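You operate a simulated robot arm through the tools that you are given. There is no shell and no other tool.

You are at the controls of a simulated robot arm. One attempt, no reset.

TASK
Tare the open seals tin, drop the red wing cap in and read its weight.
Fine: switch the check scale on and lift the lid off before the tare; leave the lid on the green mat.

Only the result counts: the job must be done as asked and must still hold three seconds after the hand-in. Knocking over, shifting, dropping, spilling or breaking anything else fails it. Lids that push on must go on centred and level and be pressed home; caps that screw on are set level and turned clockwise until they are tight.

THE ROBOT
A 7-joint arm with a two-finger parallel gripper, fixed in place. Base frame: the origin is at the foot of the arm, x ahead of it, y to its left, z up. Readings come in cm, rad, newtons and seconds.
With the tool pointing down near the work surface it reaches from about 30 to 68 cm from the base axis. Its first joint turns from -1.152 to 1.152 rad. Payload 1.57 kg.
The tool frame sits at the grasp point between the pads (the TCP): z along the fingers, y along the line on which they close. The tips reach 3 cm beyond it. The gripper opens to 11 cm. The fingers are 2.4 cm wide and 1.2 cm thick; the gripper's body (4.8 by 11.2 cm) begins 7.8 cm behind the TCP.
Orientation is told as [roll, pitch, yaw] about the base's x, y, z axes, in that order, counted from this pose: with the fingers straight down and closing along the base's y, the tool's x points along the base's -x, its y along +y and its z along -z.

THE INTERFACE
- The arm moves only by the tool apply_moves. Its argument "moves" is a list of rows, each a list of 6 numbers: the shift along the tool's x, y, z in units of 400 mm (1.0 is 400 mm), then the turn, a rotation vector about the tool's x, y, z in units of 45 degrees (1.0 is 45 degrees). In form: [[tx, ty, tz, wx, wy, wz], ...]. A call has 1 to 20 rows; each row is the pose to reach, as a shift and turn from the pose commanded when the call began, along the tool's axes at that moment. "fingers" is the finger opening in cm, from 0 to 11, set as the call begins (left out, the last holds). A call with a number of a shift or a turn outside -1 to 1 is refused whole. A row lasts 0.2 s, in which the tool goes at most 5 cm and 0.15 rad; a call with a longer step from one row to the next is refused whole, and so is a gripper value outside its range. A pose out of reach is approached as far as the arm can. The call stops where the force on the tool passes 70 N (or 10 N more than at its start, if that is more) or the arm is blocked; 0.2 s more then pass. The fingers move at their own pace (about 10.8 cm/s each) and stop on an object; they squeeze with about 38 N. The grip force told is the motor's: it shows also when the fingers shut on nothing. Time passes only in rows, and 0.2 s behind the last, so rows that repeat a pose let the fingers close. It gives the time, the measured TCP pose, the force on the tool (base axes), the opening and the grip force at its end, in the units of the frame above (readings bear some noise), with the torque about the TCP (base axes, N m) and any sound that the robot's microphone picked up.
- Cameras (640 x 400 px; columns grow to the right, rows downward): "scene" is fixed at [16.17, -39.18, 139.53]; the picture's right is [0.79, -0.61, 0.00], its down [-0.40, -0.52, -0.75] and it looks along [0.46, 0.60, -0.66] (base axes); focal length 214 px, centre (320, 200). "wrist" rides on the gripper at [7, 1.6, -14.1] in the tool frame; the picture's right is [-0.23, 0.97, 0.00], its down [-0.86, -0.20, -0.48] and it looks along [-0.47, -0.11, 0.88] (tool axes); focal length 222 px, centre (320, 200). There is no depth. A picture from a camera that has moved, and an enlarged one, comes with that camera's place and axes in the base frame and with its lens.
- snapshot(camera): a new picture of that camera. No time passes.
- close_up(camera, box): a new picture of the part [left, top, right, bottom] of that camera's present view, enlarged. No time passes.
- sign_off(): hands the job in; it is judged then, once.

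Nothing tells you positions but the pictures and the camera data. Unless the task says otherwise, let go and move clear before handing in.

The tools are called by a JSON object that holds its "method" and its "body". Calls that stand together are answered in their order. apply_moves: Moves the arm, as the interface text tells. Its arguments: {"type":"object","properties":{"moves":{"type":"array","items":{"type":"array","items":{"type":"number"}}},"fingers":{"type":"number"}},"required":["moves"]} The other tools are called the same way: snapshot (camera) takes a picture; close_up (camera, box) takes an enlarged picture of a part of a camera's view; sign_off () hands the job in.

At the start:

```text
t: 0.0
tcp_pos: [35.32, -1.63, 129.94]
ee_rot: [0.001, -0.002, 0.001]
wrist_force: [0.0, -0.1, -0.7]
moment: [0.02, 0.0, 0.01]
opening: 11.01
finger_force: 0.0
```

scene: 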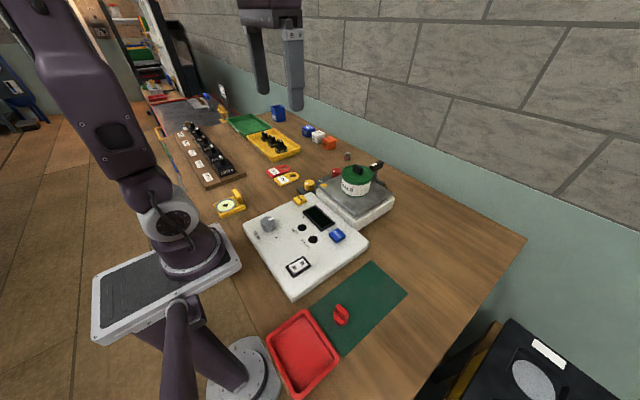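
wrist: 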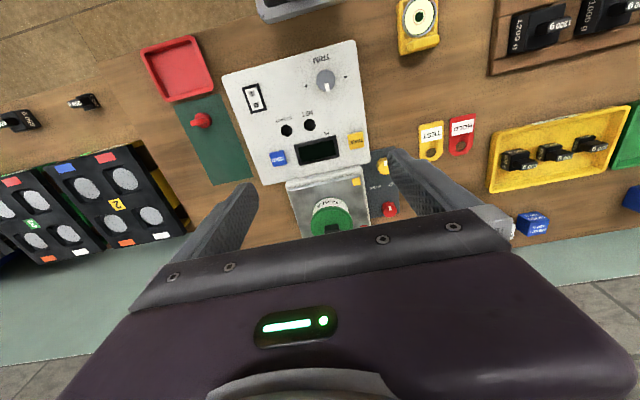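

I see a bench with a white scale console, a weighing platform carrying a tin with a green lid, a green mat with a red wing cap and a red tray. I'll take enlarged pictures to read the labels before I move.

{"method": "close_up", "body": {"camera": "scene", "box": [230, 140, 420, 300]}}

{"method": "close_up", "body": {"camera": "wrist", "box": [210, 30, 420, 240]}}

{"method": "close_up", "body": {"camera": "scene", "box": [250, 240, 420, 400]}}

{"method": "close_up", "body": {"camera": "scene", "box": [300, 150, 400, 240]}}

```text
2.50 times, centred on (325, 220) of scene
camera zoom: at [16.17, -39.18, 139.53], right [0.79, -0.61, 0.0], down [-0.4, -0.52, -0.75], along [0.46, 0.6, -0.66], focal length 536 px, centre (308, 150)
```

zoom: 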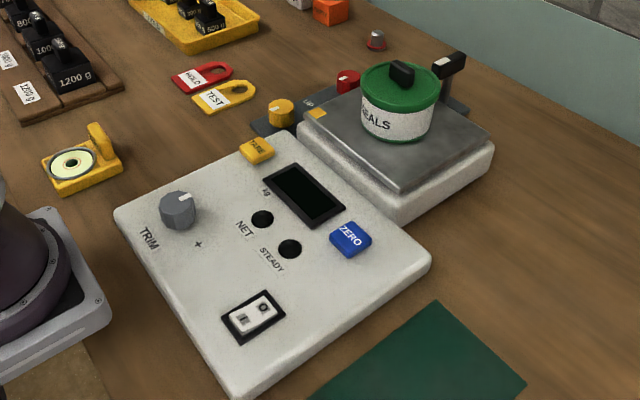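

```text
1.90 times, centred on (315, 135) of wrist
camera zoom: at [28.56, 0.0, 144.03], right [0.23, 0.97, 0.0], down [0.85, -0.2, 0.48], along [0.47, -0.11, -0.88], focal length 423 px, centre (330, 324)
```

zoom: 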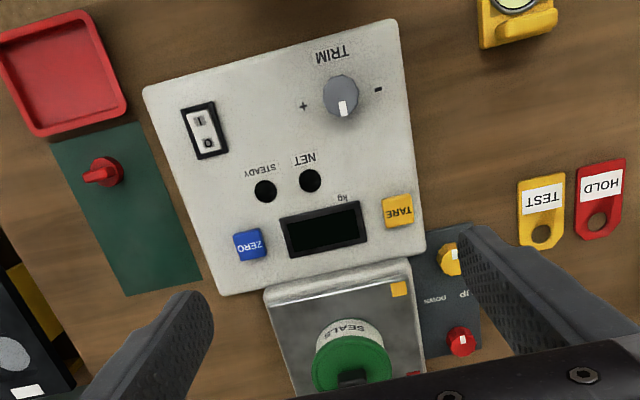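

```text
2.50 times, centred on (335, 320) of scene
camera zoom: at [16.17, -39.18, 139.53], right [0.79, -0.61, 0.0], down [-0.4, -0.52, -0.75], along [0.46, 0.6, -0.66], focal length 536 px, centre (282, -100)
```

zoom: 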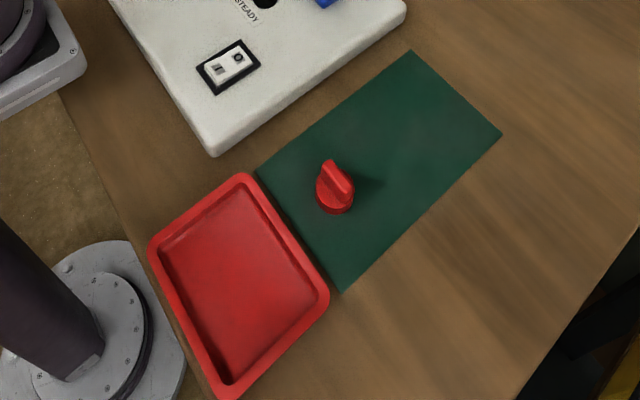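

```text
4.44 times, centred on (350, 195) of scene
camera zoom: at [16.17, -39.18, 139.53], right [0.79, -0.61, 0.0], down [-0.4, -0.52, -0.75], along [0.46, 0.6, -0.66], focal length 953 px, centre (187, 222)
```

zoom: 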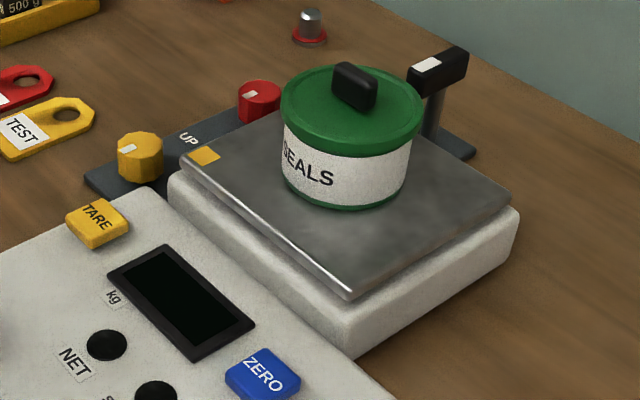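

The bench top works out at about z 90. The cap is near (31, -27), the console display near (43, -3) and the tin near (55, -4). I'll lower the wrist camera over the console for a closer look.

{"method": "apply_moves", "body": {"moves": [[0.02, 0, 0.09, 0, 0, 0], [0.04, 0, 0.19, 0, 0, 0], [0.06, 0, 0.28, 0, 0, 0], [0.08, 0, 0.375, 0, 0, 0]], "fingers": 11}}

{"method": "snapshot", "body": {"camera": "wrist"}}

{"method": "snapshot", "body": {"camera": "scene"}}

```text
t: 1.0
tcp_pos: [32.29, -1.44, 114.84]
ee_rot: [0.0, -0.003, 0.001]
wrist_force: [-0.4, -0.2, -0.3]
moment: [-0.01, 0.0, 0.01]
opening: 11.01
finger_force: 0.1
```

```text
taken
camera wrist: at [25.32, 0.2, 128.88], right [0.23, 0.97, 0.0], down [0.85, -0.2, 0.48], along [0.47, -0.11, -0.88], focal length 222 px, centre (320, 200)
```

wrist: 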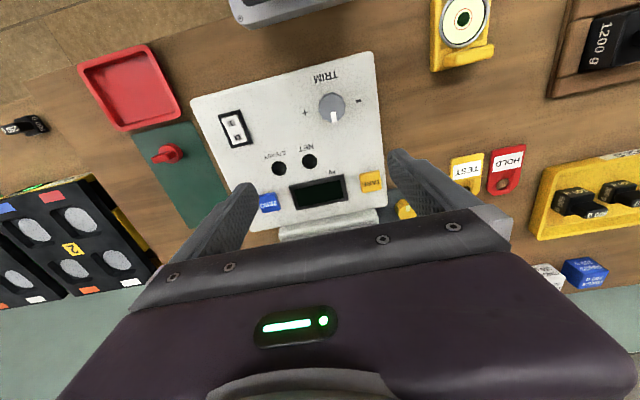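

```text
taken
```

scene: 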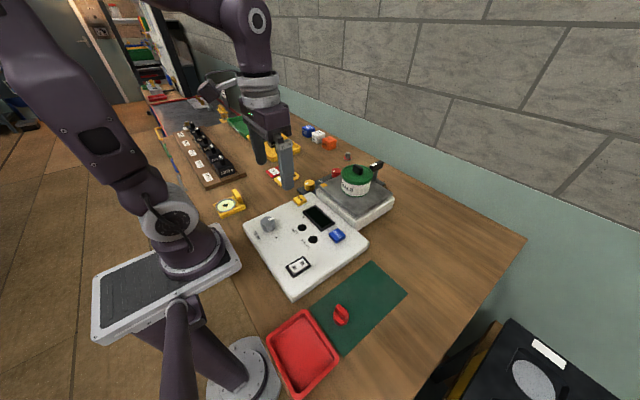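

The console is now clear in the wrist view. I'll enlarge it to get precise pixel positions for triangulation.

{"method": "close_up", "body": {"camera": "wrist", "box": [180, 40, 420, 250]}}

{"method": "close_up", "body": {"camera": "scene", "box": [230, 180, 390, 300]}}

{"method": "close_up", "body": {"camera": "wrist", "box": [130, 120, 230, 240]}}

```text
1.90 times, centred on (300, 145) of wrist
camera zoom: at [25.32, 0.2, 128.88], right [0.23, 0.97, 0.0], down [0.85, -0.2, 0.48], along [0.47, -0.11, -0.88], focal length 423 px, centre (358, 305)
```

zoom: 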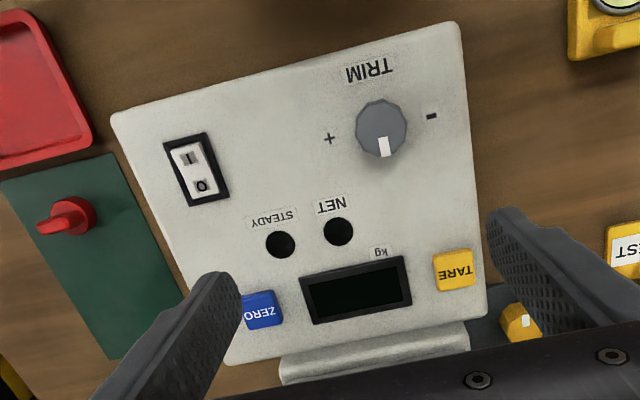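

```text
3.33 times, centred on (310, 240) of scene
camera zoom: at [16.17, -39.18, 139.53], right [0.79, -0.61, 0.0], down [-0.4, -0.52, -0.75], along [0.46, 0.6, -0.66], focal length 715 px, centre (353, 67)
```

zoom: 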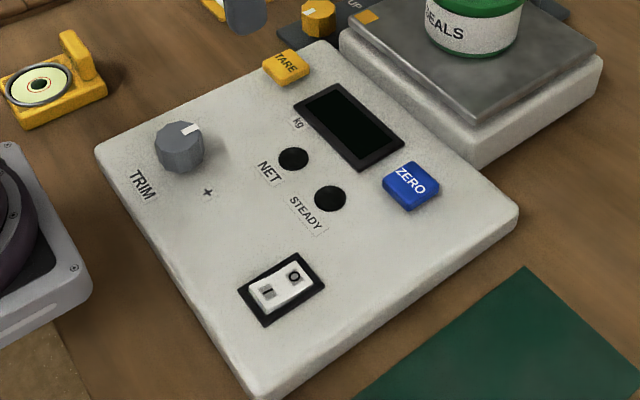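

```text
3.33 times, centred on (180, 180) of wrist
camera zoom: at [25.32, 0.2, 128.88], right [0.23, 0.97, 0.0], down [0.85, -0.2, 0.48], along [0.47, -0.11, -0.88], focal length 740 px, centre (787, 267)
```

zoom: 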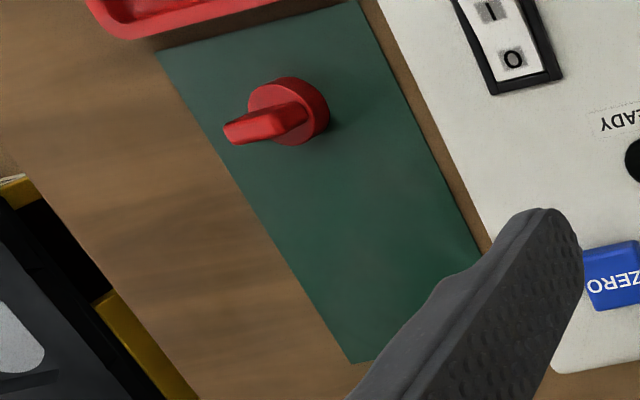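

Triangulated positions: rocker switch about (28.9, -13.9, 94) with "I" on the robot side, TARE about (42, 4.9, 95), lid top about (56.8, -4, 103). Next I'll look at the tin and platform from nearer.

{"method": "apply_moves", "body": {"moves": [[-0.1, 0, -0.01, 0, 0, 0], [-0.2, 0, -0.03, 0, 0, 0], [-0.3, 0, -0.06, 0, 0, 0], [-0.4, 0, -0.08, 0, 0, 0]]}}

{"method": "snapshot", "body": {"camera": "wrist"}}

{"method": "close_up", "body": {"camera": "wrist", "box": [230, 120, 430, 245]}}

```text
t: 2.0
tcp_pos: [48.33, -1.75, 117.95]
ee_rot: [-0.001, -0.002, 0.0]
wrist_force: [0.9, 0.2, 0.2]
moment: [0.05, 0.02, -0.03]
opening: 11.04
finger_force: 0.1
```

```text
taken
camera wrist: at [41.46, -0.1, 132.2], right [0.23, 0.97, 0.0], down [0.85, -0.2, 0.48], along [0.47, -0.11, -0.88], focal length 222 px, centre (320, 200)
```

wrist: 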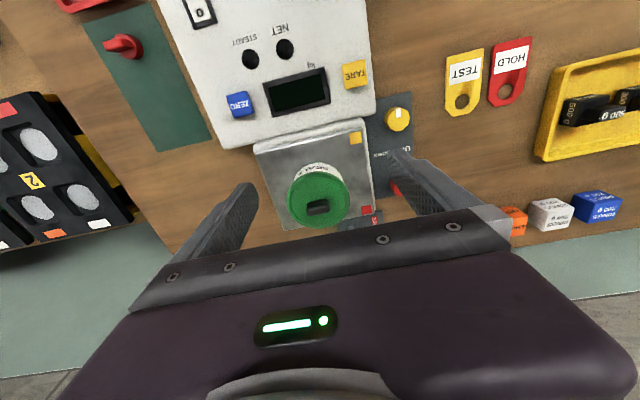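

```text
3.20 times, centred on (330, 182) of wrist
camera zoom: at [41.46, -0.1, 132.2], right [0.23, 0.97, 0.0], down [0.85, -0.2, 0.48], along [0.47, -0.11, -0.88], focal length 711 px, centre (288, 256)
```

zoom: 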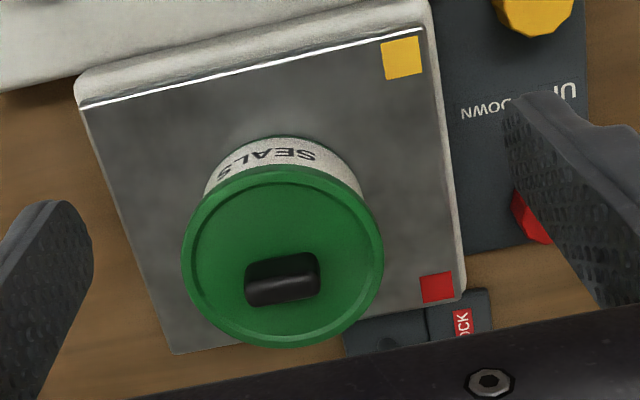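

There is a lever with a red "LOCK" label behind the platform, plus UP/DOWN foot knobs beside it. I'll look at that lever's markings before switching anything on.

{"method": "apply_moves", "body": {"moves": [[-0.1, 0.03, -0.05, 0, 0, 0], [-0.2, 0.06, -0.1, 0, 0, 0], [-0.25, 0.07, -0.125, 0, 0, 0]]}}

{"method": "snapshot", "body": {"camera": "wrist"}}

{"method": "close_up", "body": {"camera": "wrist", "box": [220, 80, 420, 205]}}

{"method": "close_up", "body": {"camera": "scene", "box": [300, 150, 400, 212]}}

{"method": "close_up", "body": {"camera": "scene", "box": [205, 180, 275, 224]}}

```text
t: 2.8
tcp_pos: [58.04, 1.15, 123.13]
ee_rot: [0.0, 0.001, 0.0]
wrist_force: [0.1, -0.3, 0.1]
moment: [-0.01, 0.02, 0.01]
opening: 11.01
finger_force: 0.0
```

```text
taken
camera wrist: at [51.16, 2.87, 137.19], right [0.23, 0.97, 0.0], down [0.86, -0.2, 0.48], along [0.47, -0.11, -0.88], focal length 222 px, centre (320, 200)
```

wrist: 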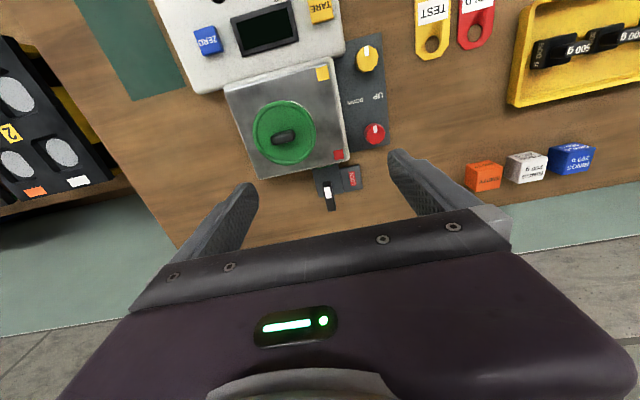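

```text
3.20 times, centred on (320, 142) of wrist
camera zoom: at [51.16, 2.87, 137.19], right [0.23, 0.97, 0.0], down [0.86, -0.2, 0.48], along [0.47, -0.11, -0.88], focal length 711 px, centre (320, 384)
```

zoom: 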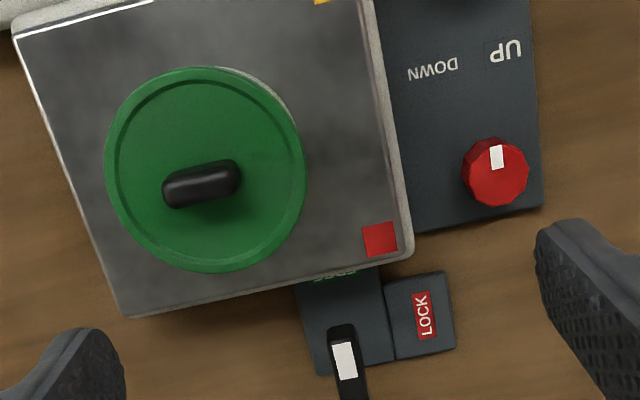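

```text
6.40 times, centred on (350, 181) of scene
camera zoom: at [16.17, -39.18, 139.53], right [0.79, -0.61, 0.0], down [-0.4, -0.52, -0.75], along [0.46, 0.6, -0.66], focal length 1373 px, centre (128, 322)
```

zoom: 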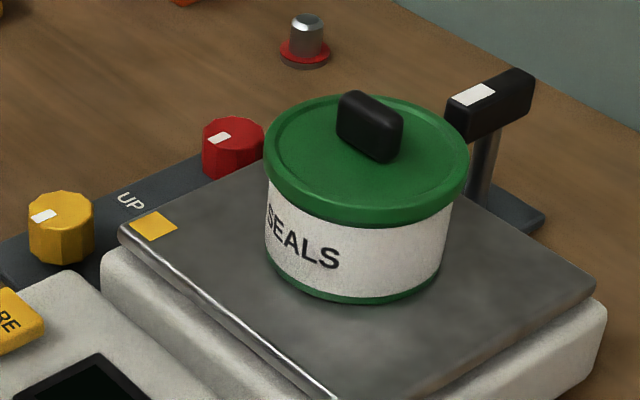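

```text
9.09 times, centred on (240, 202) of scene
camera zoom: at [16.17, -39.18, 139.53], right [0.79, -0.61, 0.0], down [-0.4, -0.52, -0.75], along [0.46, 0.6, -0.66], focal length 1950 px, centre (1047, 182)
```

zoom: 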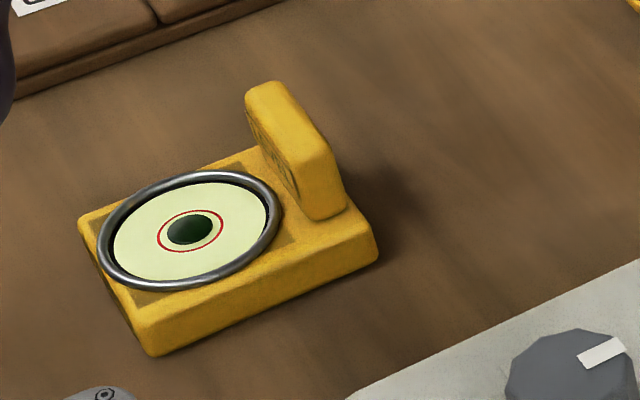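

The lock lever's white mark points at FREE (the -x end), so the platform is unlocked and I leave it alone. Next I'll move above the power rocker for a precise look.

{"method": "apply_moves", "body": {"moves": [[0.1, -0.046, 0, 0, 0, 0], [0.2, -0.093, 0, 0, 0, 0], [0.3, -0.139, 0.05, 0, 0, 0], [0.4, -0.186, 0.1, 0, 0, 0], [0.5, -0.232, 0.15, 0, 0, 0], [0.6, -0.279, 0.2, 0, 0, 0], [0.7, -0.325, 0.25, 0, 0, 0], [0.7, -0.325, 0.34, 0, 0, 0], [0.7, -0.325, 0.425, 0, 0, 0], [0.7, -0.325, 0.425, 0, 0, 0]]}}

{"method": "snapshot", "body": {"camera": "wrist"}}

{"method": "close_up", "body": {"camera": "wrist", "box": [240, 60, 400, 180]}}

{"method": "close_up", "body": {"camera": "scene", "box": [270, 240, 330, 290]}}

```text
t: 5.0
tcp_pos: [30.6, -11.93, 106.06]
ee_rot: [0.0, -0.002, 0.0]
wrist_force: [0.0, 0.4, 0.7]
moment: [0.01, -0.01, 0.01]
opening: 10.98
finger_force: 0.0
```

```text
taken
camera wrist: at [23.57, -10.26, 120.18], right [0.23, 0.97, 0.0], down [0.85, -0.2, 0.48], along [0.47, -0.11, -0.88], focal length 222 px, centre (320, 200)
```

wrist: 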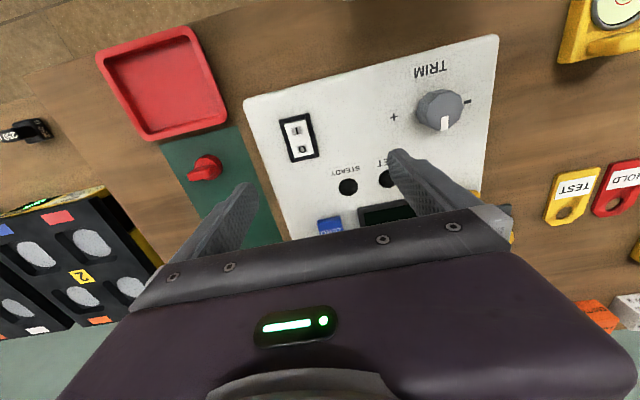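

```text
3.33 times, centred on (320, 120) of wrist
camera zoom: at [23.57, -10.26, 120.18], right [0.23, 0.97, 0.0], down [0.85, -0.2, 0.48], along [0.47, -0.11, -0.88], focal length 740 px, centre (320, 467)
```

zoom: 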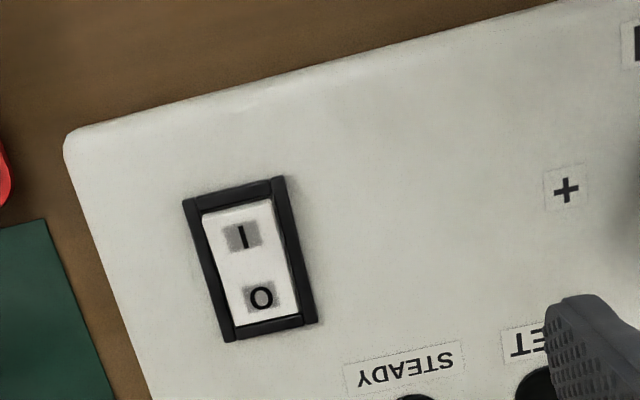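

```text
8.00 times, centred on (300, 265) of scene
camera zoom: at [16.17, -39.18, 139.53], right [0.79, -0.61, 0.0], down [-0.4, -0.52, -0.75], along [0.46, 0.6, -0.66], focal length 1716 px, centre (480, -320)
```

zoom: 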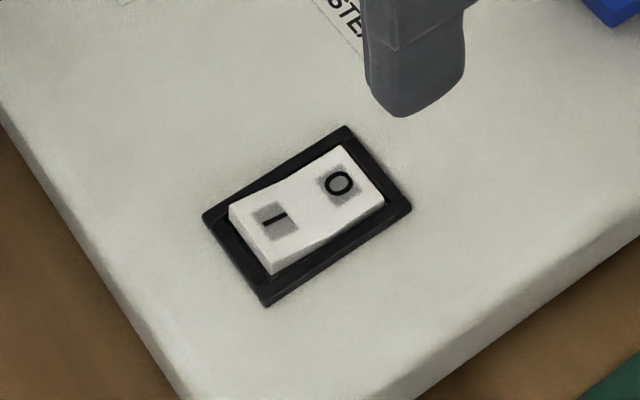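

The rocker's I half is raised at about (27.9, -13.95, 94.6), with O pressed in, so the scale is off. I'll close the fingers and come in just above the I half.

{"method": "apply_moves", "body": {"moves": [[0.04, -0.025, 0.06, 0, 0, 0], [0.0775, -0.05, 0.12, 0, 0, 0], [0.0775, -0.05, 0.165, 0, 0, 0], [0.0775, -0.05, 0.165, 0, 0, 0], [0.0775, -0.05, 0.165, 0, 0, 0]], "fingers": 0}}

{"method": "close_up", "body": {"camera": "scene", "box": [270, 240, 330, 290]}}

{"method": "snapshot", "body": {"camera": "wrist"}}

```text
t: 6.2
tcp_pos: [27.28, -13.77, 99.68]
ee_rot: [-0.001, -0.001, 0.0]
wrist_force: [0.4, 0.6, 0.3]
moment: [0.0, 0.02, 0.0]
opening: 0.0
finger_force: 21.6
```

```text
8.00 times, centred on (300, 265) of scene
camera zoom: at [16.17, -39.18, 139.53], right [0.79, -0.61, 0.0], down [-0.4, -0.52, -0.75], along [0.46, 0.6, -0.66], focal length 1716 px, centre (480, -320)
```

zoom: 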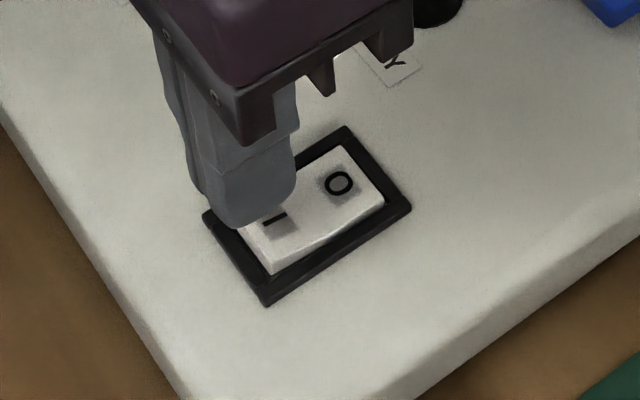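

```text
taken
camera wrist: at [20.33, -12.25, 113.6], right [0.23, 0.97, 0.0], down [0.85, -0.2, 0.48], along [0.47, -0.11, -0.88], focal length 222 px, centre (320, 200)
```

wrist: 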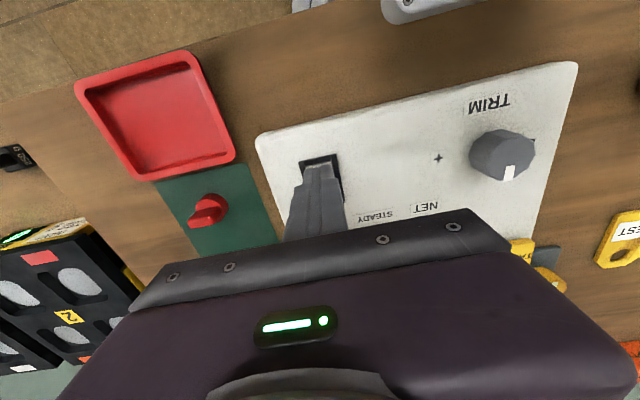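

The closed tips are about 2 cm above the I half. I'll press straight down in small steps.

{"method": "apply_moves", "body": {"moves": [[-0.005, -0.003, 0.025, 0, 0, 0], [-0.005, -0.003, 0.045, 0, 0, 0], [-0.005, -0.003, 0.055, 0, 0, 0], [-0.005, -0.003, 0.0625, 0, 0, 0], [-0.005, -0.003, 0.07, 0, 0, 0], [-0.005, -0.003, 0.075, 0, 0, 0]]}}

{"method": "close_up", "body": {"camera": "scene", "box": [270, 200, 350, 290]}}

```text
t: 7.2
tcp_pos: [27.36, -14.04, 97.07]
ee_rot: [-0.001, -0.003, 0.001]
wrist_force: [-6.1, 5.0, 31.2]
moment: [0.16, -0.16, 0.09]
opening: 0.0
finger_force: 21.9
stopped in row 4: the force on the tool passed its limit at 102 N (the readings are from after the stop); the commanded pose is now the measured one
```

```text
4.44 times, centred on (310, 245) of scene
camera zoom: at [16.13, -39.15, 139.55], right [0.79, -0.61, 0.0], down [-0.4, -0.52, -0.75], along [0.46, 0.6, -0.66], focal length 953 px, centre (364, 0)
```

zoom: 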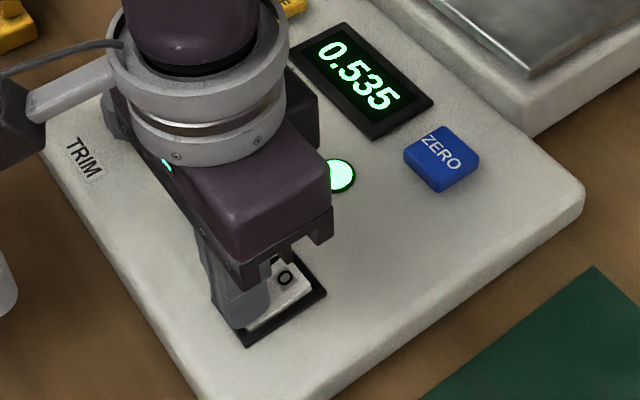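

The scale is on, reading 0.535 kg with the STEADY lamp lit. I'll back off upward and start turning the gripper 90°, so it can grip the lid's black handle across its thin side (the handle runs along y, top near (57, -3.8, 105.5)).

{"method": "apply_moves", "body": {"moves": [[0, 0, -0.1, 0, 0, 0], [0, 0, -0.2, 0, 0, 0], [0, 0, -0.3, 0, 0, 0], [0, 0, -0.4, 0, 0, 0], [-0.05, 0.0167, -0.4, 0, 0, -0.167], [-0.1, 0.033, -0.4, 0, 0, -0.333], [-0.15, 0.05, -0.4, 0, 0, -0.5], [-0.2, 0.067, -0.4, 0, 0, -0.667], [-0.25, 0.083, -0.4, 0, 0, -0.833], [-0.3, 0.1, -0.4, 0, 0, -1.0], [-0.3, 0.1, -0.4, 0, 0, -1.0]], "fingers": 5}}

{"method": "close_up", "body": {"camera": "scene", "box": [240, 180, 390, 300]}}

```text
t: 9.6
tcp_pos: [39.44, -10.06, 113.3]
ee_rot: [-0.004, -0.003, 0.787]
wrist_force: [0.1, -0.2, 0.1]
moment: [0.01, -0.02, -0.01]
opening: 5.0
finger_force: 0.1
```

```text
3.33 times, centred on (315, 240) of scene
camera zoom: at [16.17, -39.18, 139.53], right [0.79, -0.61, 0.0], down [-0.4, -0.52, -0.75], along [0.46, 0.6, -0.66], focal length 715 px, centre (337, 67)
```

zoom: 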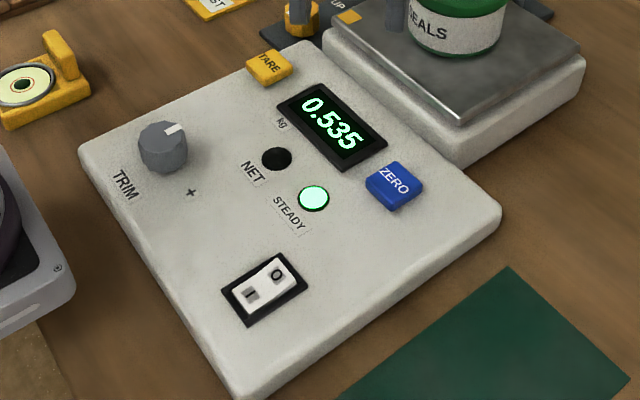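

The scale stays on and steady. Now I'll finish the turn and go above the lid handle.

{"method": "apply_moves", "body": {"moves": [[-0.07, -0.033, 0, 0, 0, -0.167], [-0.14, -0.067, 0, 0, 0, -0.333], [-0.21, -0.1, 0, 0, 0, -0.5], [-0.28, -0.133, 0, 0, 0, -0.667], [-0.35, -0.167, 0, 0, 0, -0.833], [-0.421, -0.2, 0, 0, 0, -1.0], [-0.421, -0.2, 0, 0, 0, -1.0]]}}

{"method": "snapshot", "body": {"camera": "wrist"}}

{"method": "close_up", "body": {"camera": "wrist", "box": [240, 100, 400, 220]}}

{"method": "close_up", "body": {"camera": "scene", "box": [300, 130, 420, 220]}}

```text
t: 11.2
tcp_pos: [57.02, -3.73, 113.41]
ee_rot: [-0.005, 0.0, 1.573]
wrist_force: [-0.7, -0.4, -0.1]
moment: [-0.01, -0.01, 0.0]
opening: 5.02
finger_force: 0.1
```

```text
taken
camera wrist: at [55.45, -10.68, 127.58], right [-0.97, 0.23, 0.0], down [0.2, 0.86, 0.48], along [0.11, 0.47, -0.88], focal length 222 px, centre (320, 200)
```

wrist: 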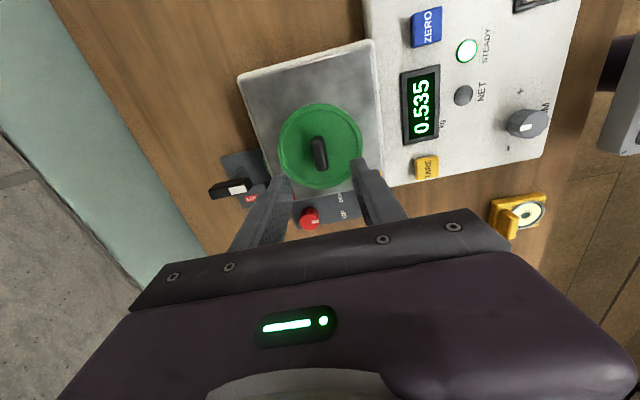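

```text
3.33 times, centred on (320, 160) of wrist
camera zoom: at [55.45, -10.68, 127.58], right [-0.97, 0.23, 0.0], down [0.2, 0.86, 0.48], along [0.11, 0.47, -0.88], focal length 740 px, centre (320, 333)
```

zoom: 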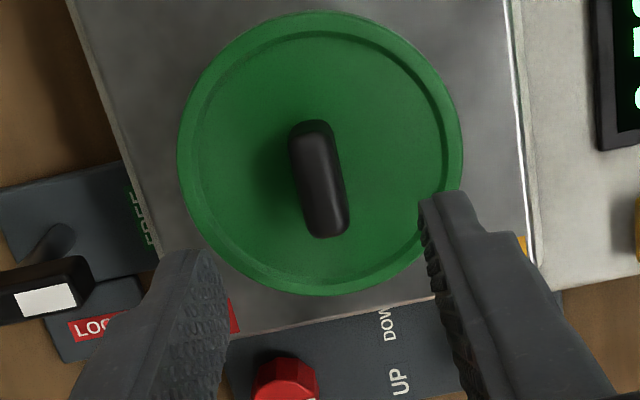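

```text
4.44 times, centred on (360, 175) of scene
camera zoom: at [16.17, -39.18, 139.53], right [0.79, -0.61, 0.0], down [-0.4, -0.52, -0.75], along [0.46, 0.6, -0.66], focal length 953 px, centre (142, 311)
```

zoom: 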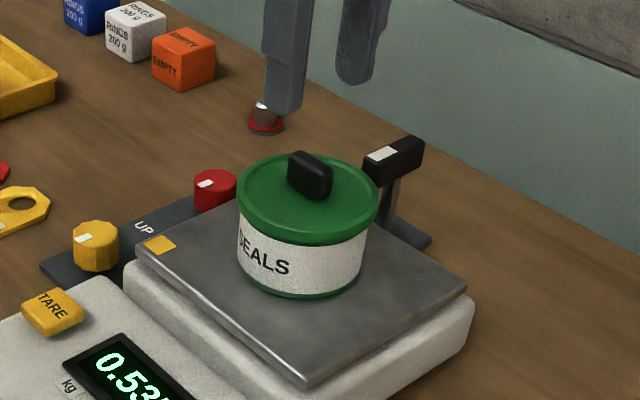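

The handle is straight below the gripper, centred near (57.05, -4.0) with its top at about z 105.5. I'll descend around it with open fingers and check the height before closing.

{"method": "apply_moves", "body": {"moves": [[0.006, 0, 0.06, 0, 0, 0], [0.006, 0, 0.11, 0, 0, 0], [0.006, 0, 0.14, 0, 0, 0], [0.006, 0, 0.16, 0, 0, 0], [0.006, 0, 0.16, 0, 0, 0]], "fingers": 4.5}}

{"method": "close_up", "body": {"camera": "wrist", "box": [240, 100, 400, 220]}}

{"method": "close_up", "body": {"camera": "scene", "box": [320, 140, 400, 200]}}

```text
t: 12.4
tcp_pos: [57.01, -4.04, 106.99]
ee_rot: [-0.006, -0.001, 1.57]
wrist_force: [-0.6, 0.3, 0.4]
moment: [-0.01, 0.0, -0.04]
opening: 4.5
finger_force: 0.0
```

```text
3.33 times, centred on (320, 160) of wrist
camera zoom: at [55.43, -11.03, 121.08], right [-0.97, 0.23, 0.0], down [0.2, 0.86, 0.48], along [0.11, 0.47, -0.88], focal length 740 px, centre (320, 333)
```

zoom: 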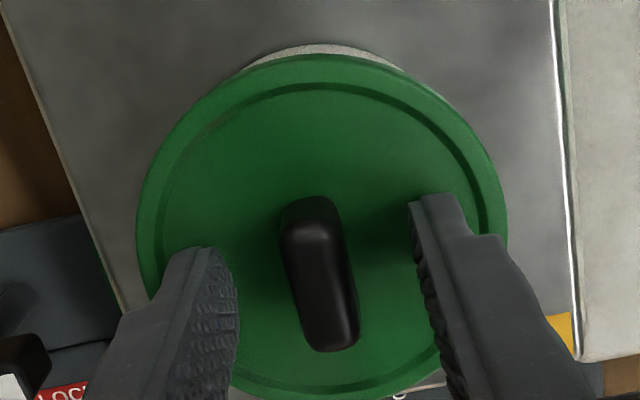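

```text
6.67 times, centred on (360, 170) of scene
camera zoom: at [16.17, -39.18, 139.53], right [0.79, -0.61, 0.0], down [-0.4, -0.52, -0.75], along [0.46, 0.6, -0.66], focal length 1430 px, centre (53, 400)
```

zoom: 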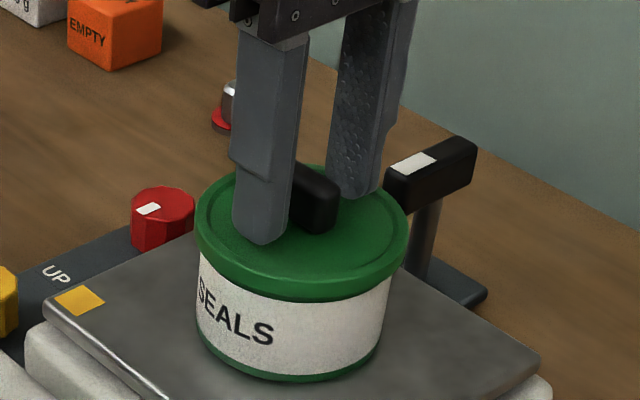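

The fingers straddle the handle with the tips near the lid. I'll go down a touch and then close.

{"method": "apply_moves", "body": {"moves": [[0.006, 0, 0.005, 0, 0, 0], [0.006, 0, 0.01, 0, 0, 0], [0.006, 0, 0.01, 0, 0, 0]]}}

{"method": "apply_moves", "body": {"moves": [[0, 0, 0, 0, 0, 0], [0, 0, 0, 0, 0, 0], [0, 0, 0, 0, 0, 0], [0, 0, 0, 0, 0, 0]], "fingers": 0}}

{"method": "close_up", "body": {"camera": "wrist", "box": [240, 100, 400, 220]}}

{"method": "close_up", "body": {"camera": "scene", "box": [270, 140, 400, 240]}}

```text
t: 13.2
tcp_pos: [57.03, -4.28, 106.81]
ee_rot: [-0.01, 0.001, 1.571]
wrist_force: [-0.2, 2.0, 26.1]
moment: [0.08, 0.56, -0.08]
opening: 4.59
finger_force: 0.8
```

```text
t: 14.2
tcp_pos: [56.98, -4.3, 106.77]
ee_rot: [-0.008, 0.002, 1.569]
wrist_force: [-1.5, 0.1, 44.2]
moment: [-0.01, 0.37, 0.03]
opening: 1.3
finger_force: 29.8
```

```text
3.33 times, centred on (320, 160) of wrist
camera zoom: at [55.39, -11.26, 120.83], right [-0.97, 0.23, -0.01], down [0.2, 0.86, 0.48], along [0.12, 0.46, -0.88], focal length 740 px, centre (320, 333)
```

zoom: 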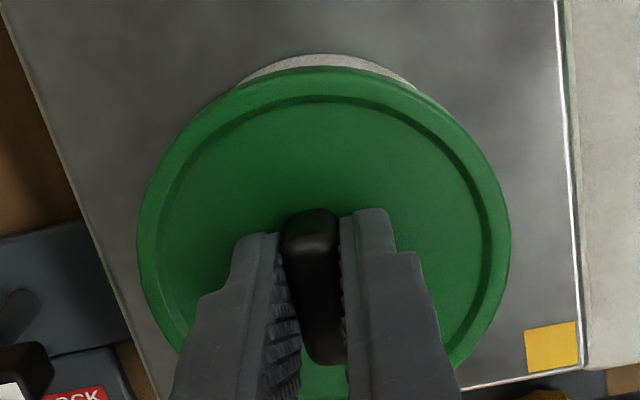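

```text
4.00 times, centred on (335, 190) of scene
camera zoom: at [16.09, -39.18, 139.55], right [0.79, -0.61, 0.0], down [-0.4, -0.52, -0.75], along [0.46, 0.6, -0.66], focal length 858 px, centre (260, 240)
```

zoom: 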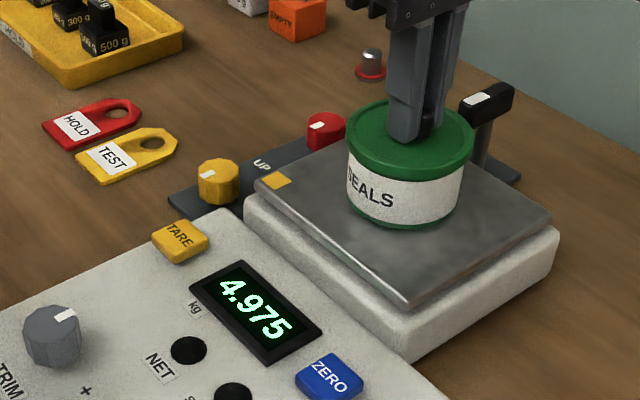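

The handle is gripped (opening 1.3 cm) and the tips were touching the lid. Now I'll pull the lid straight up gently.

{"method": "apply_moves", "body": {"moves": [[0, 0, -0.01, 0, 0, 0], [0, 0, -0.02, 0, 0, 0], [0, 0, -0.03, 0, 0, 0], [0, 0, -0.045, 0, 0, 0], [0, 0, -0.06, 0, 0, 0], [0, 0, -0.075, 0, 0, 0]]}}

{"method": "close_up", "body": {"camera": "scene", "box": [270, 140, 400, 240]}}

{"method": "snapshot", "body": {"camera": "wrist"}}

```text
t: 15.6
tcp_pos: [57.1, -4.2, 109.47]
ee_rot: [-0.006, 0.002, 1.568]
wrist_force: [0.5, 0.4, 0.1]
moment: [-0.04, 0.02, -0.03]
opening: 1.3
finger_force: 29.8
heard: snap
```

```text
4.00 times, centred on (335, 190) of scene
camera zoom: at [16.17, -39.18, 139.53], right [0.79, -0.61, 0.0], down [-0.4, -0.52, -0.75], along [0.46, 0.6, -0.66], focal length 858 px, centre (260, 240)
```

zoom: 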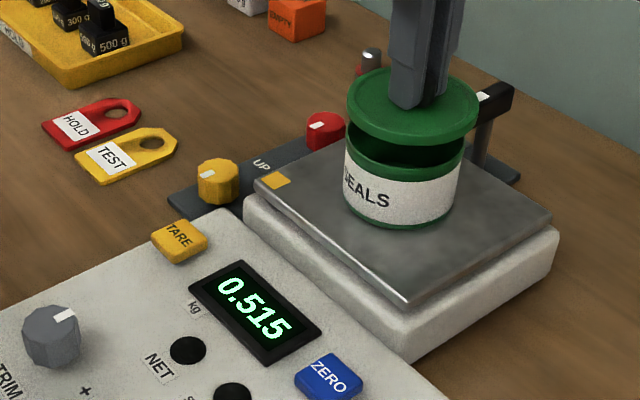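

```text
taken
camera wrist: at [55.41, -11.2, 123.64], right [-0.97, 0.23, 0.0], down [0.2, 0.86, 0.48], along [0.11, 0.47, -0.88], focal length 222 px, centre (320, 200)
```

wrist: 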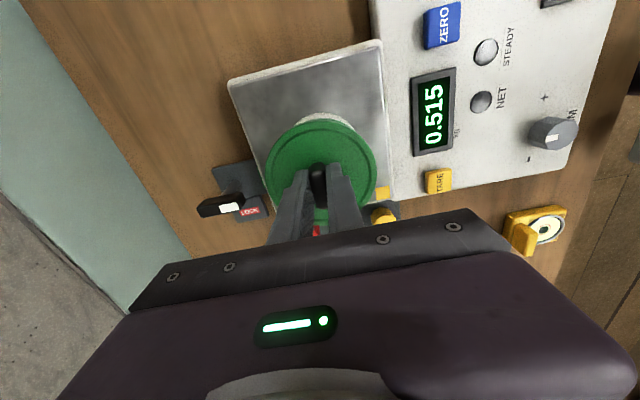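

The lid snapped free and is held level. The mat spans about x 26–46, y -33 to -22, so I'll set the lid on its free far half at about (40.8, -27.7), clear of the cap.

{"method": "apply_moves", "body": {"moves": [[0, 0, -0.06, 0, 0, 0], [0, 0, -0.1125, 0, 0, 0], [0.0734, 0.051, -0.1125, 0, 0, 0], [0.147, 0.102, -0.1125, 0, 0, 0], [0.2203, 0.153, -0.1125, 0, 0, 0], [0.2938, 0.2038, -0.1125, 0, 0, 0], [0.367, 0.255, -0.1125, 0, 0, 0], [0.4406, 0.3056, -0.1125, 0, 0, 0], [0.514, 0.3566, -0.1125, 0, 0, 0], [0.5875, 0.4075, -0.1125, 0, 0, 0], [0.5875, 0.4075, -0.05, 0, 0, 0], [0.5875, 0.4075, 0.03, 0, 0, 0], [0.5875, 0.4075, 0.11, 0, 0, 0], [0.5875, 0.4075, 0.19, 0, 0, 0], [0.5875, 0.4075, 0.25, 0, 0, 0], [0.5875, 0.4075, 0.25, 0, 0, 0]]}}

{"method": "snapshot", "body": {"camera": "wrist"}}

{"method": "close_up", "body": {"camera": "scene", "box": [280, 200, 440, 350]}}

```text
t: 19.0
tcp_pos: [40.86, -27.8, 99.5]
ee_rot: [-0.005, -0.001, 1.573]
wrist_force: [-0.1, 0.1, -0.1]
moment: [0.01, -0.04, 0.01]
opening: 1.28
finger_force: 29.4
```

```text
taken
camera wrist: at [39.23, -34.75, 113.59], right [-0.97, 0.23, 0.0], down [0.2, 0.86, 0.48], along [0.11, 0.47, -0.88], focal length 222 px, centre (320, 200)
```

wrist: 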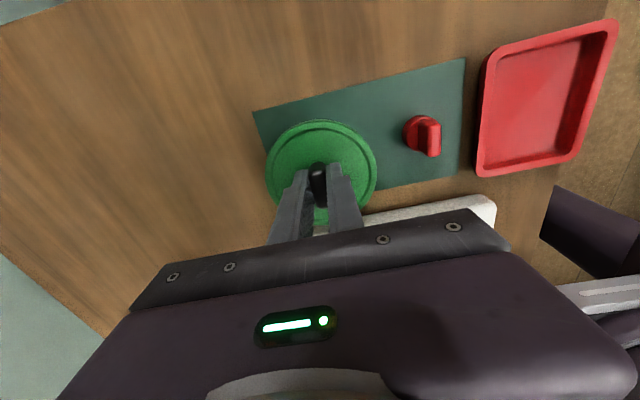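

```text
2.67 times, centred on (360, 275) of scene
camera zoom: at [16.17, -39.18, 139.53], right [0.79, -0.61, 0.0], down [-0.4, -0.52, -0.75], along [0.46, 0.6, -0.66], focal length 572 px, centre (213, 0)
```

zoom: 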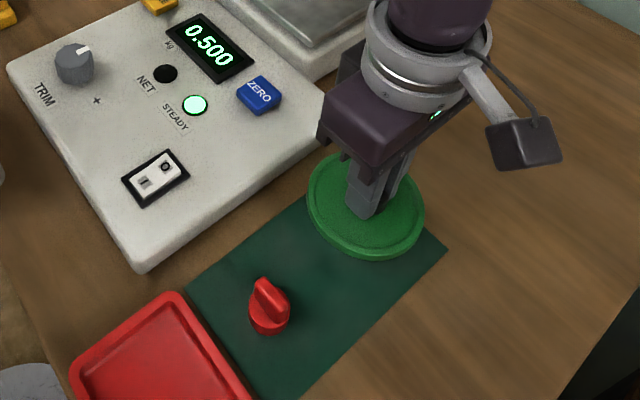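

The open tin reads a steady 0.500 kg. The lid hangs above the far part of the mat, so I'll lower it in small steps until it touches.

{"method": "apply_moves", "body": {"moves": [[0, 0, 0.03, 0, 0, 0], [0, 0, 0.06, 0, 0, 0], [0, 0, 0.08, 0, 0, 0], [0, 0, 0.08, 0, 0, 0]]}}

{"method": "close_up", "body": {"camera": "scene", "box": [320, 240, 420, 310]}}

```text
t: 20.0
tcp_pos: [40.65, -27.82, 96.27]
ee_rot: [-0.004, 0.0, 1.57]
wrist_force: [-0.4, -1.0, -0.8]
moment: [-0.02, -0.01, 0.01]
opening: 1.26
finger_force: 30.2
```

```text
5.71 times, centred on (370, 275) of scene
camera zoom: at [16.17, -39.18, 139.53], right [0.79, -0.61, 0.0], down [-0.4, -0.52, -0.75], along [0.46, 0.6, -0.66], focal length 1226 px, centre (34, -229)
```

zoom: 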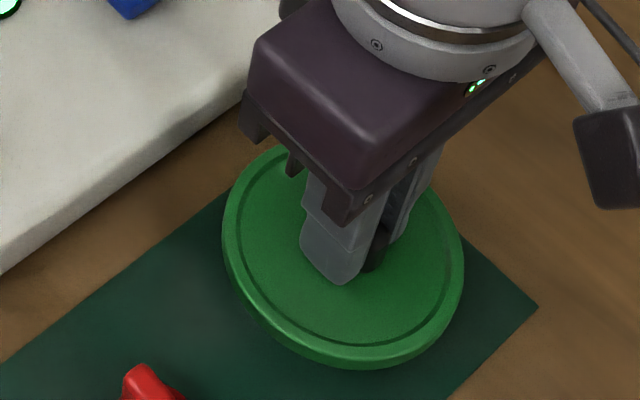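

{"method": "apply_moves", "body": {"moves": [[0, 0, 0.006, 0, 0, 0], [0, 0, 0.012, 0, 0, 0], [0, 0, 0.018, 0, 0, 0], [0, 0, 0.024, 0, 0, 0]]}}

{"method": "close_up", "body": {"camera": "scene", "box": [320, 240, 420, 310]}}

```text
t: 21.0
tcp_pos: [40.77, -27.77, 95.24]
ee_rot: [-0.005, 0.0, 1.571]
wrist_force: [0.1, 1.0, -0.8]
moment: [0.02, -0.01, 0.03]
opening: 1.31
finger_force: 30.0
```

```text
5.71 times, centred on (370, 275) of scene
camera zoom: at [16.17, -39.18, 139.53], right [0.79, -0.61, 0.0], down [-0.4, -0.52, -0.75], along [0.46, 0.6, -0.66], focal length 1226 px, centre (34, -229)
```

zoom: 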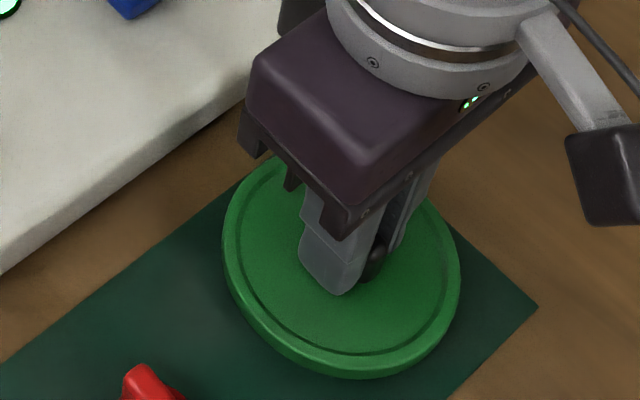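

There's no contact yet with the lid just above the mat, so I'll keep lowering slowly.

{"method": "apply_moves", "body": {"moves": [[0, 0, 0.004, 0, 0, 0], [0, 0, 0.008, 0, 0, 0], [0, 0, 0.012, 0, 0, 0], [0, 0, 0.012, 0, 0, 0]]}}

```text
t: 22.0
tcp_pos: [40.79, -27.74, 94.76]
ee_rot: [-0.006, 0.0, 1.572]
wrist_force: [0.3, -0.1, -0.8]
moment: [0.01, -0.03, 0.01]
opening: 1.26
finger_force: 29.9
```

{"method": "apply_moves", "body": {"moves": [[0, 0, 0.004, 0, 0, 0], [0, 0, 0.008, 0, 0, 0], [0, 0, 0.012, 0, 0, 0], [0, 0, 0.012, 0, 0, 0]]}}

{"method": "close_up", "body": {"camera": "scene", "box": [320, 240, 420, 310]}}

```text
t: 23.0
tcp_pos: [40.77, -27.74, 94.32]
ee_rot: [-0.005, 0.0, 1.571]
wrist_force: [0.5, -0.3, 0.3]
moment: [0.01, 0.04, 0.01]
opening: 1.25
finger_force: 29.9
```

```text
5.71 times, centred on (370, 275) of scene
camera zoom: at [16.17, -39.18, 139.53], right [0.79, -0.61, 0.0], down [-0.4, -0.52, -0.75], along [0.46, 0.6, -0.66], focal length 1226 px, centre (34, -229)
```

zoom: 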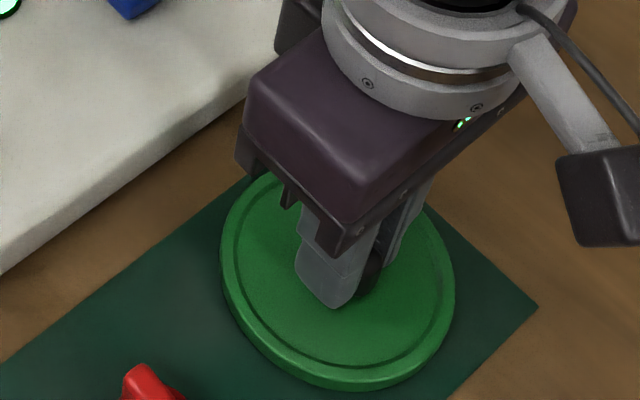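

{"method": "apply_moves", "body": {"moves": [[0, 0, 0.004, 0, 0, 0], [0, 0, 0.008, 0, 0, 0], [0, 0, 0.012, 0, 0, 0], [0, 0, 0.012, 0, 0, 0]]}}

{"method": "close_up", "body": {"camera": "scene", "box": [320, 240, 420, 310]}}

```text
t: 24.0
tcp_pos: [40.8, -27.84, 93.85]
ee_rot: [-0.007, 0.003, 1.57]
wrist_force: [0.8, 2.4, 24.2]
moment: [0.53, 0.28, -0.09]
opening: 1.3
finger_force: 29.6
```

```text
5.71 times, centred on (370, 275) of scene
camera zoom: at [16.14, -39.16, 139.54], right [0.79, -0.61, 0.0], down [-0.4, -0.52, -0.75], along [0.46, 0.6, -0.66], focal length 1226 px, centre (34, -229)
```

zoom: 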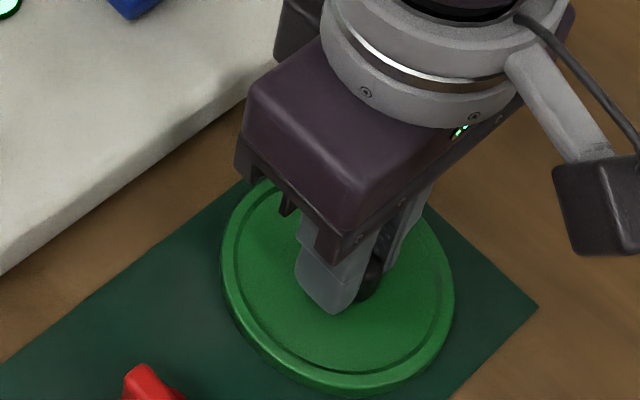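

Contact shows (24 N), so the lid rests on the mat. I'll ease off, open the fingers and rise clear.

{"method": "apply_moves", "body": {"moves": [[0, 0, -0.003, 0, 0, 0], [0, 0, -0.003, 0, 0, 0]]}}

{"method": "apply_moves", "body": {"moves": [[0, 0, 0, 0, 0, 0], [0, 0, 0, 0, 0, 0], [0, 0, 0, 0, 0, 0], [0, 0, -0.03, 0, 0, 0], [0, 0, -0.1, 0, 0, 0], [0, 0, -0.2, 0, 0, 0], [0, 0, -0.3, 0, 0, 0], [0, 0, -0.4, 0, 0, 0], [0, 0, -0.4, 0, 0, 0]], "fingers": 4}}

{"method": "snapshot", "body": {"camera": "wrist"}}

{"method": "close_up", "body": {"camera": "scene", "box": [270, 180, 430, 340]}}

```text
t: 24.6
tcp_pos: [40.77, -27.81, 93.93]
ee_rot: [-0.003, 0.001, 1.57]
wrist_force: [1.7, -2.1, 6.5]
moment: [-0.26, 0.09, 0.08]
opening: 1.28
finger_force: 29.7
```

```text
t: 26.6
tcp_pos: [40.68, -27.7, 110.04]
ee_rot: [-0.004, 0.0, 1.57]
wrist_force: [-1.2, -0.1, -0.1]
moment: [0.0, 0.02, 0.0]
opening: 4.02
finger_force: 0.0
```

```text
taken
camera wrist: at [39.03, -34.74, 124.17], right [-0.97, 0.23, 0.0], down [0.2, 0.86, 0.48], along [0.11, 0.47, -0.88], focal length 222 px, centre (320, 200)
```

wrist: 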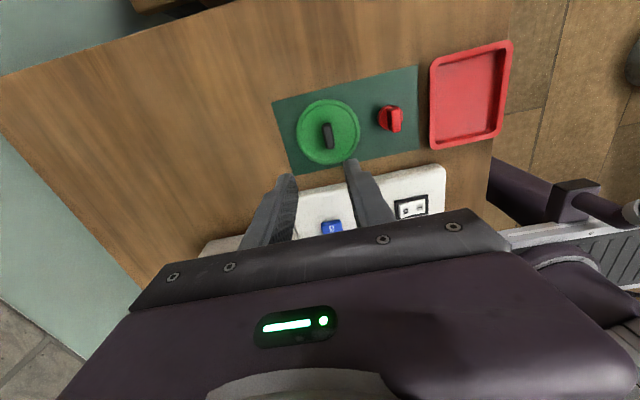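

```text
2.50 times, centred on (350, 260) of scene
camera zoom: at [16.17, -39.18, 139.53], right [0.79, -0.61, 0.0], down [-0.4, -0.52, -0.75], along [0.46, 0.6, -0.66], focal length 536 px, centre (245, 50)
```

zoom: 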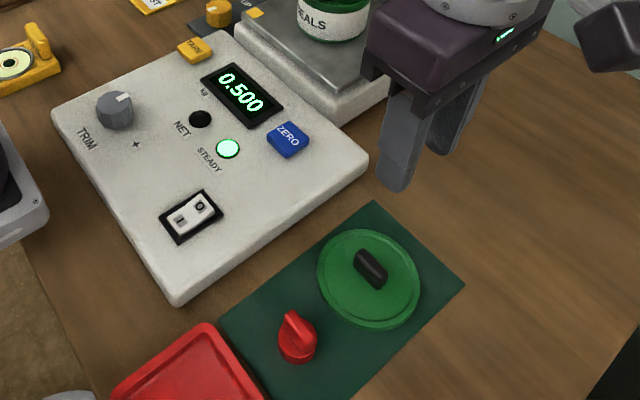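

The lid sits fully on the mat and the open tin reads a steady 0.500. Next I'll close the fingers and go above the TARE button at about (42.1, 4.9).

{"method": "apply_moves", "body": {"moves": [[-0.09, -0.004, 0, 0, 0, 0], [-0.18, -0.008, 0, 0, 0, 0], [-0.27, -0.012, 0, 0, 0, 0], [-0.36, -0.016, 0, 0, 0, 0], [-0.45, -0.02, 0, 0, 0, 0], [-0.54, -0.024, 0, 0, 0, 0], [-0.63, -0.028, 0, 0, 0, 0], [-0.72, -0.032, 0, 0, 0, 0], [-0.815, -0.035, 0, 0, 0, 0], [-0.815, -0.035, 0.08, 0, 0, 0], [-0.815, -0.035, 0.16, 0, 0, 0], [-0.815, -0.035, 0.24, 0, 0, 0], [-0.815, -0.035, 0.24, 0, 0, 0]], "fingers": 0}}

{"method": "snapshot", "body": {"camera": "wrist"}}

{"method": "close_up", "body": {"camera": "wrist", "box": [240, 80, 400, 220]}}

{"method": "close_up", "body": {"camera": "scene", "box": [260, 160, 360, 240]}}

```text
t: 29.4
tcp_pos: [42.09, 4.6, 100.21]
ee_rot: [-0.004, 0.001, 1.568]
wrist_force: [0.3, -0.3, 0.4]
moment: [-0.01, 0.01, 0.01]
opening: 0.0
finger_force: 21.0
```

```text
taken
camera wrist: at [40.56, -2.32, 114.42], right [-0.97, 0.23, 0.0], down [0.2, 0.86, 0.48], along [0.11, 0.47, -0.88], focal length 222 px, centre (320, 200)
```

wrist: 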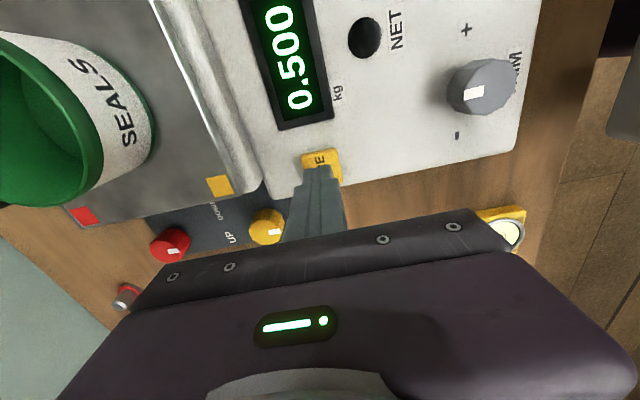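

```text
2.86 times, centred on (320, 150) of wrist
camera zoom: at [40.56, -2.32, 114.42], right [-0.97, 0.23, 0.0], down [0.2, 0.86, 0.48], along [0.11, 0.47, -0.88], focal length 635 px, centre (320, 343)
```

zoom: 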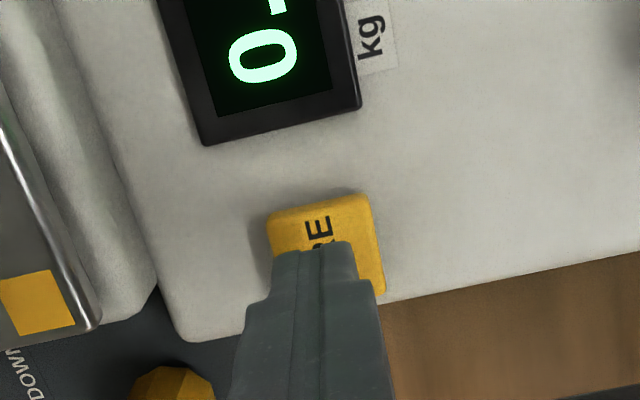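

```text
5.00 times, centred on (310, 200) of scene
camera zoom: at [16.17, -39.18, 139.53], right [0.79, -0.61, 0.0], down [-0.4, -0.52, -0.75], along [0.46, 0.6, -0.66], focal length 1072 px, centre (370, 200)
```

zoom: 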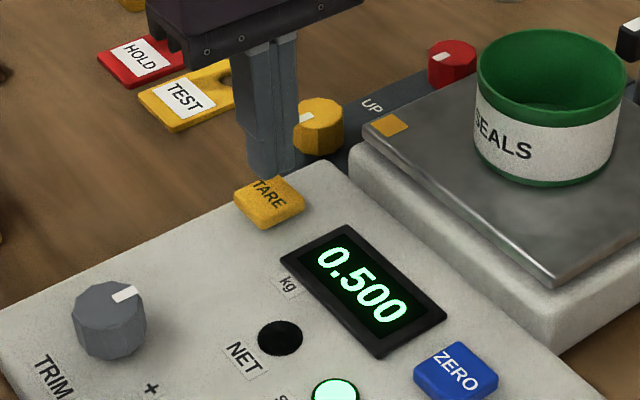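

The fingertips are over the TARE button and the reading is a steady 0.500. I'll press down gently.

{"method": "apply_moves", "body": {"moves": [[0, 0, 0.02, 0, 0, 0], [0, 0, 0.035, 0, 0, 0], [0, 0, 0.043, 0, 0, 0], [0, 0, 0.049, 0, 0, 0], [0, 0, 0.053, 0, 0, 0], [0, 0, 0.057, 0, 0, 0]]}}

{"method": "close_up", "body": {"camera": "scene", "box": [260, 160, 360, 240]}}

```text
t: 30.8
tcp_pos: [42.05, 4.78, 98.04]
ee_rot: [-0.006, 0.001, 1.57]
wrist_force: [1.0, -0.5, 0.0]
moment: [-0.02, -0.03, -0.04]
opening: 0.01
finger_force: 21.2
```

```text
5.00 times, centred on (310, 200) of scene
camera zoom: at [16.17, -39.18, 139.53], right [0.79, -0.61, 0.0], down [-0.4, -0.52, -0.75], along [0.46, 0.6, -0.66], focal length 1072 px, centre (370, 200)
```

zoom: 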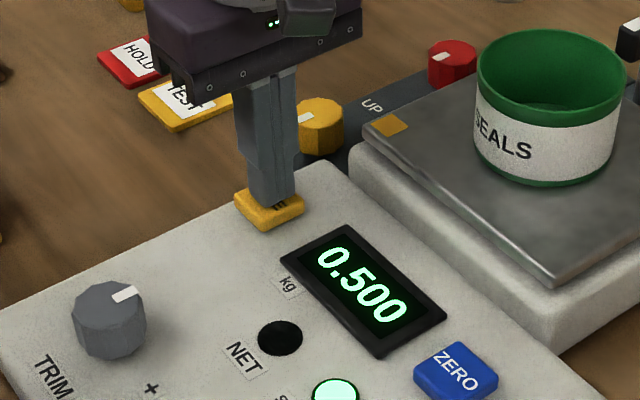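

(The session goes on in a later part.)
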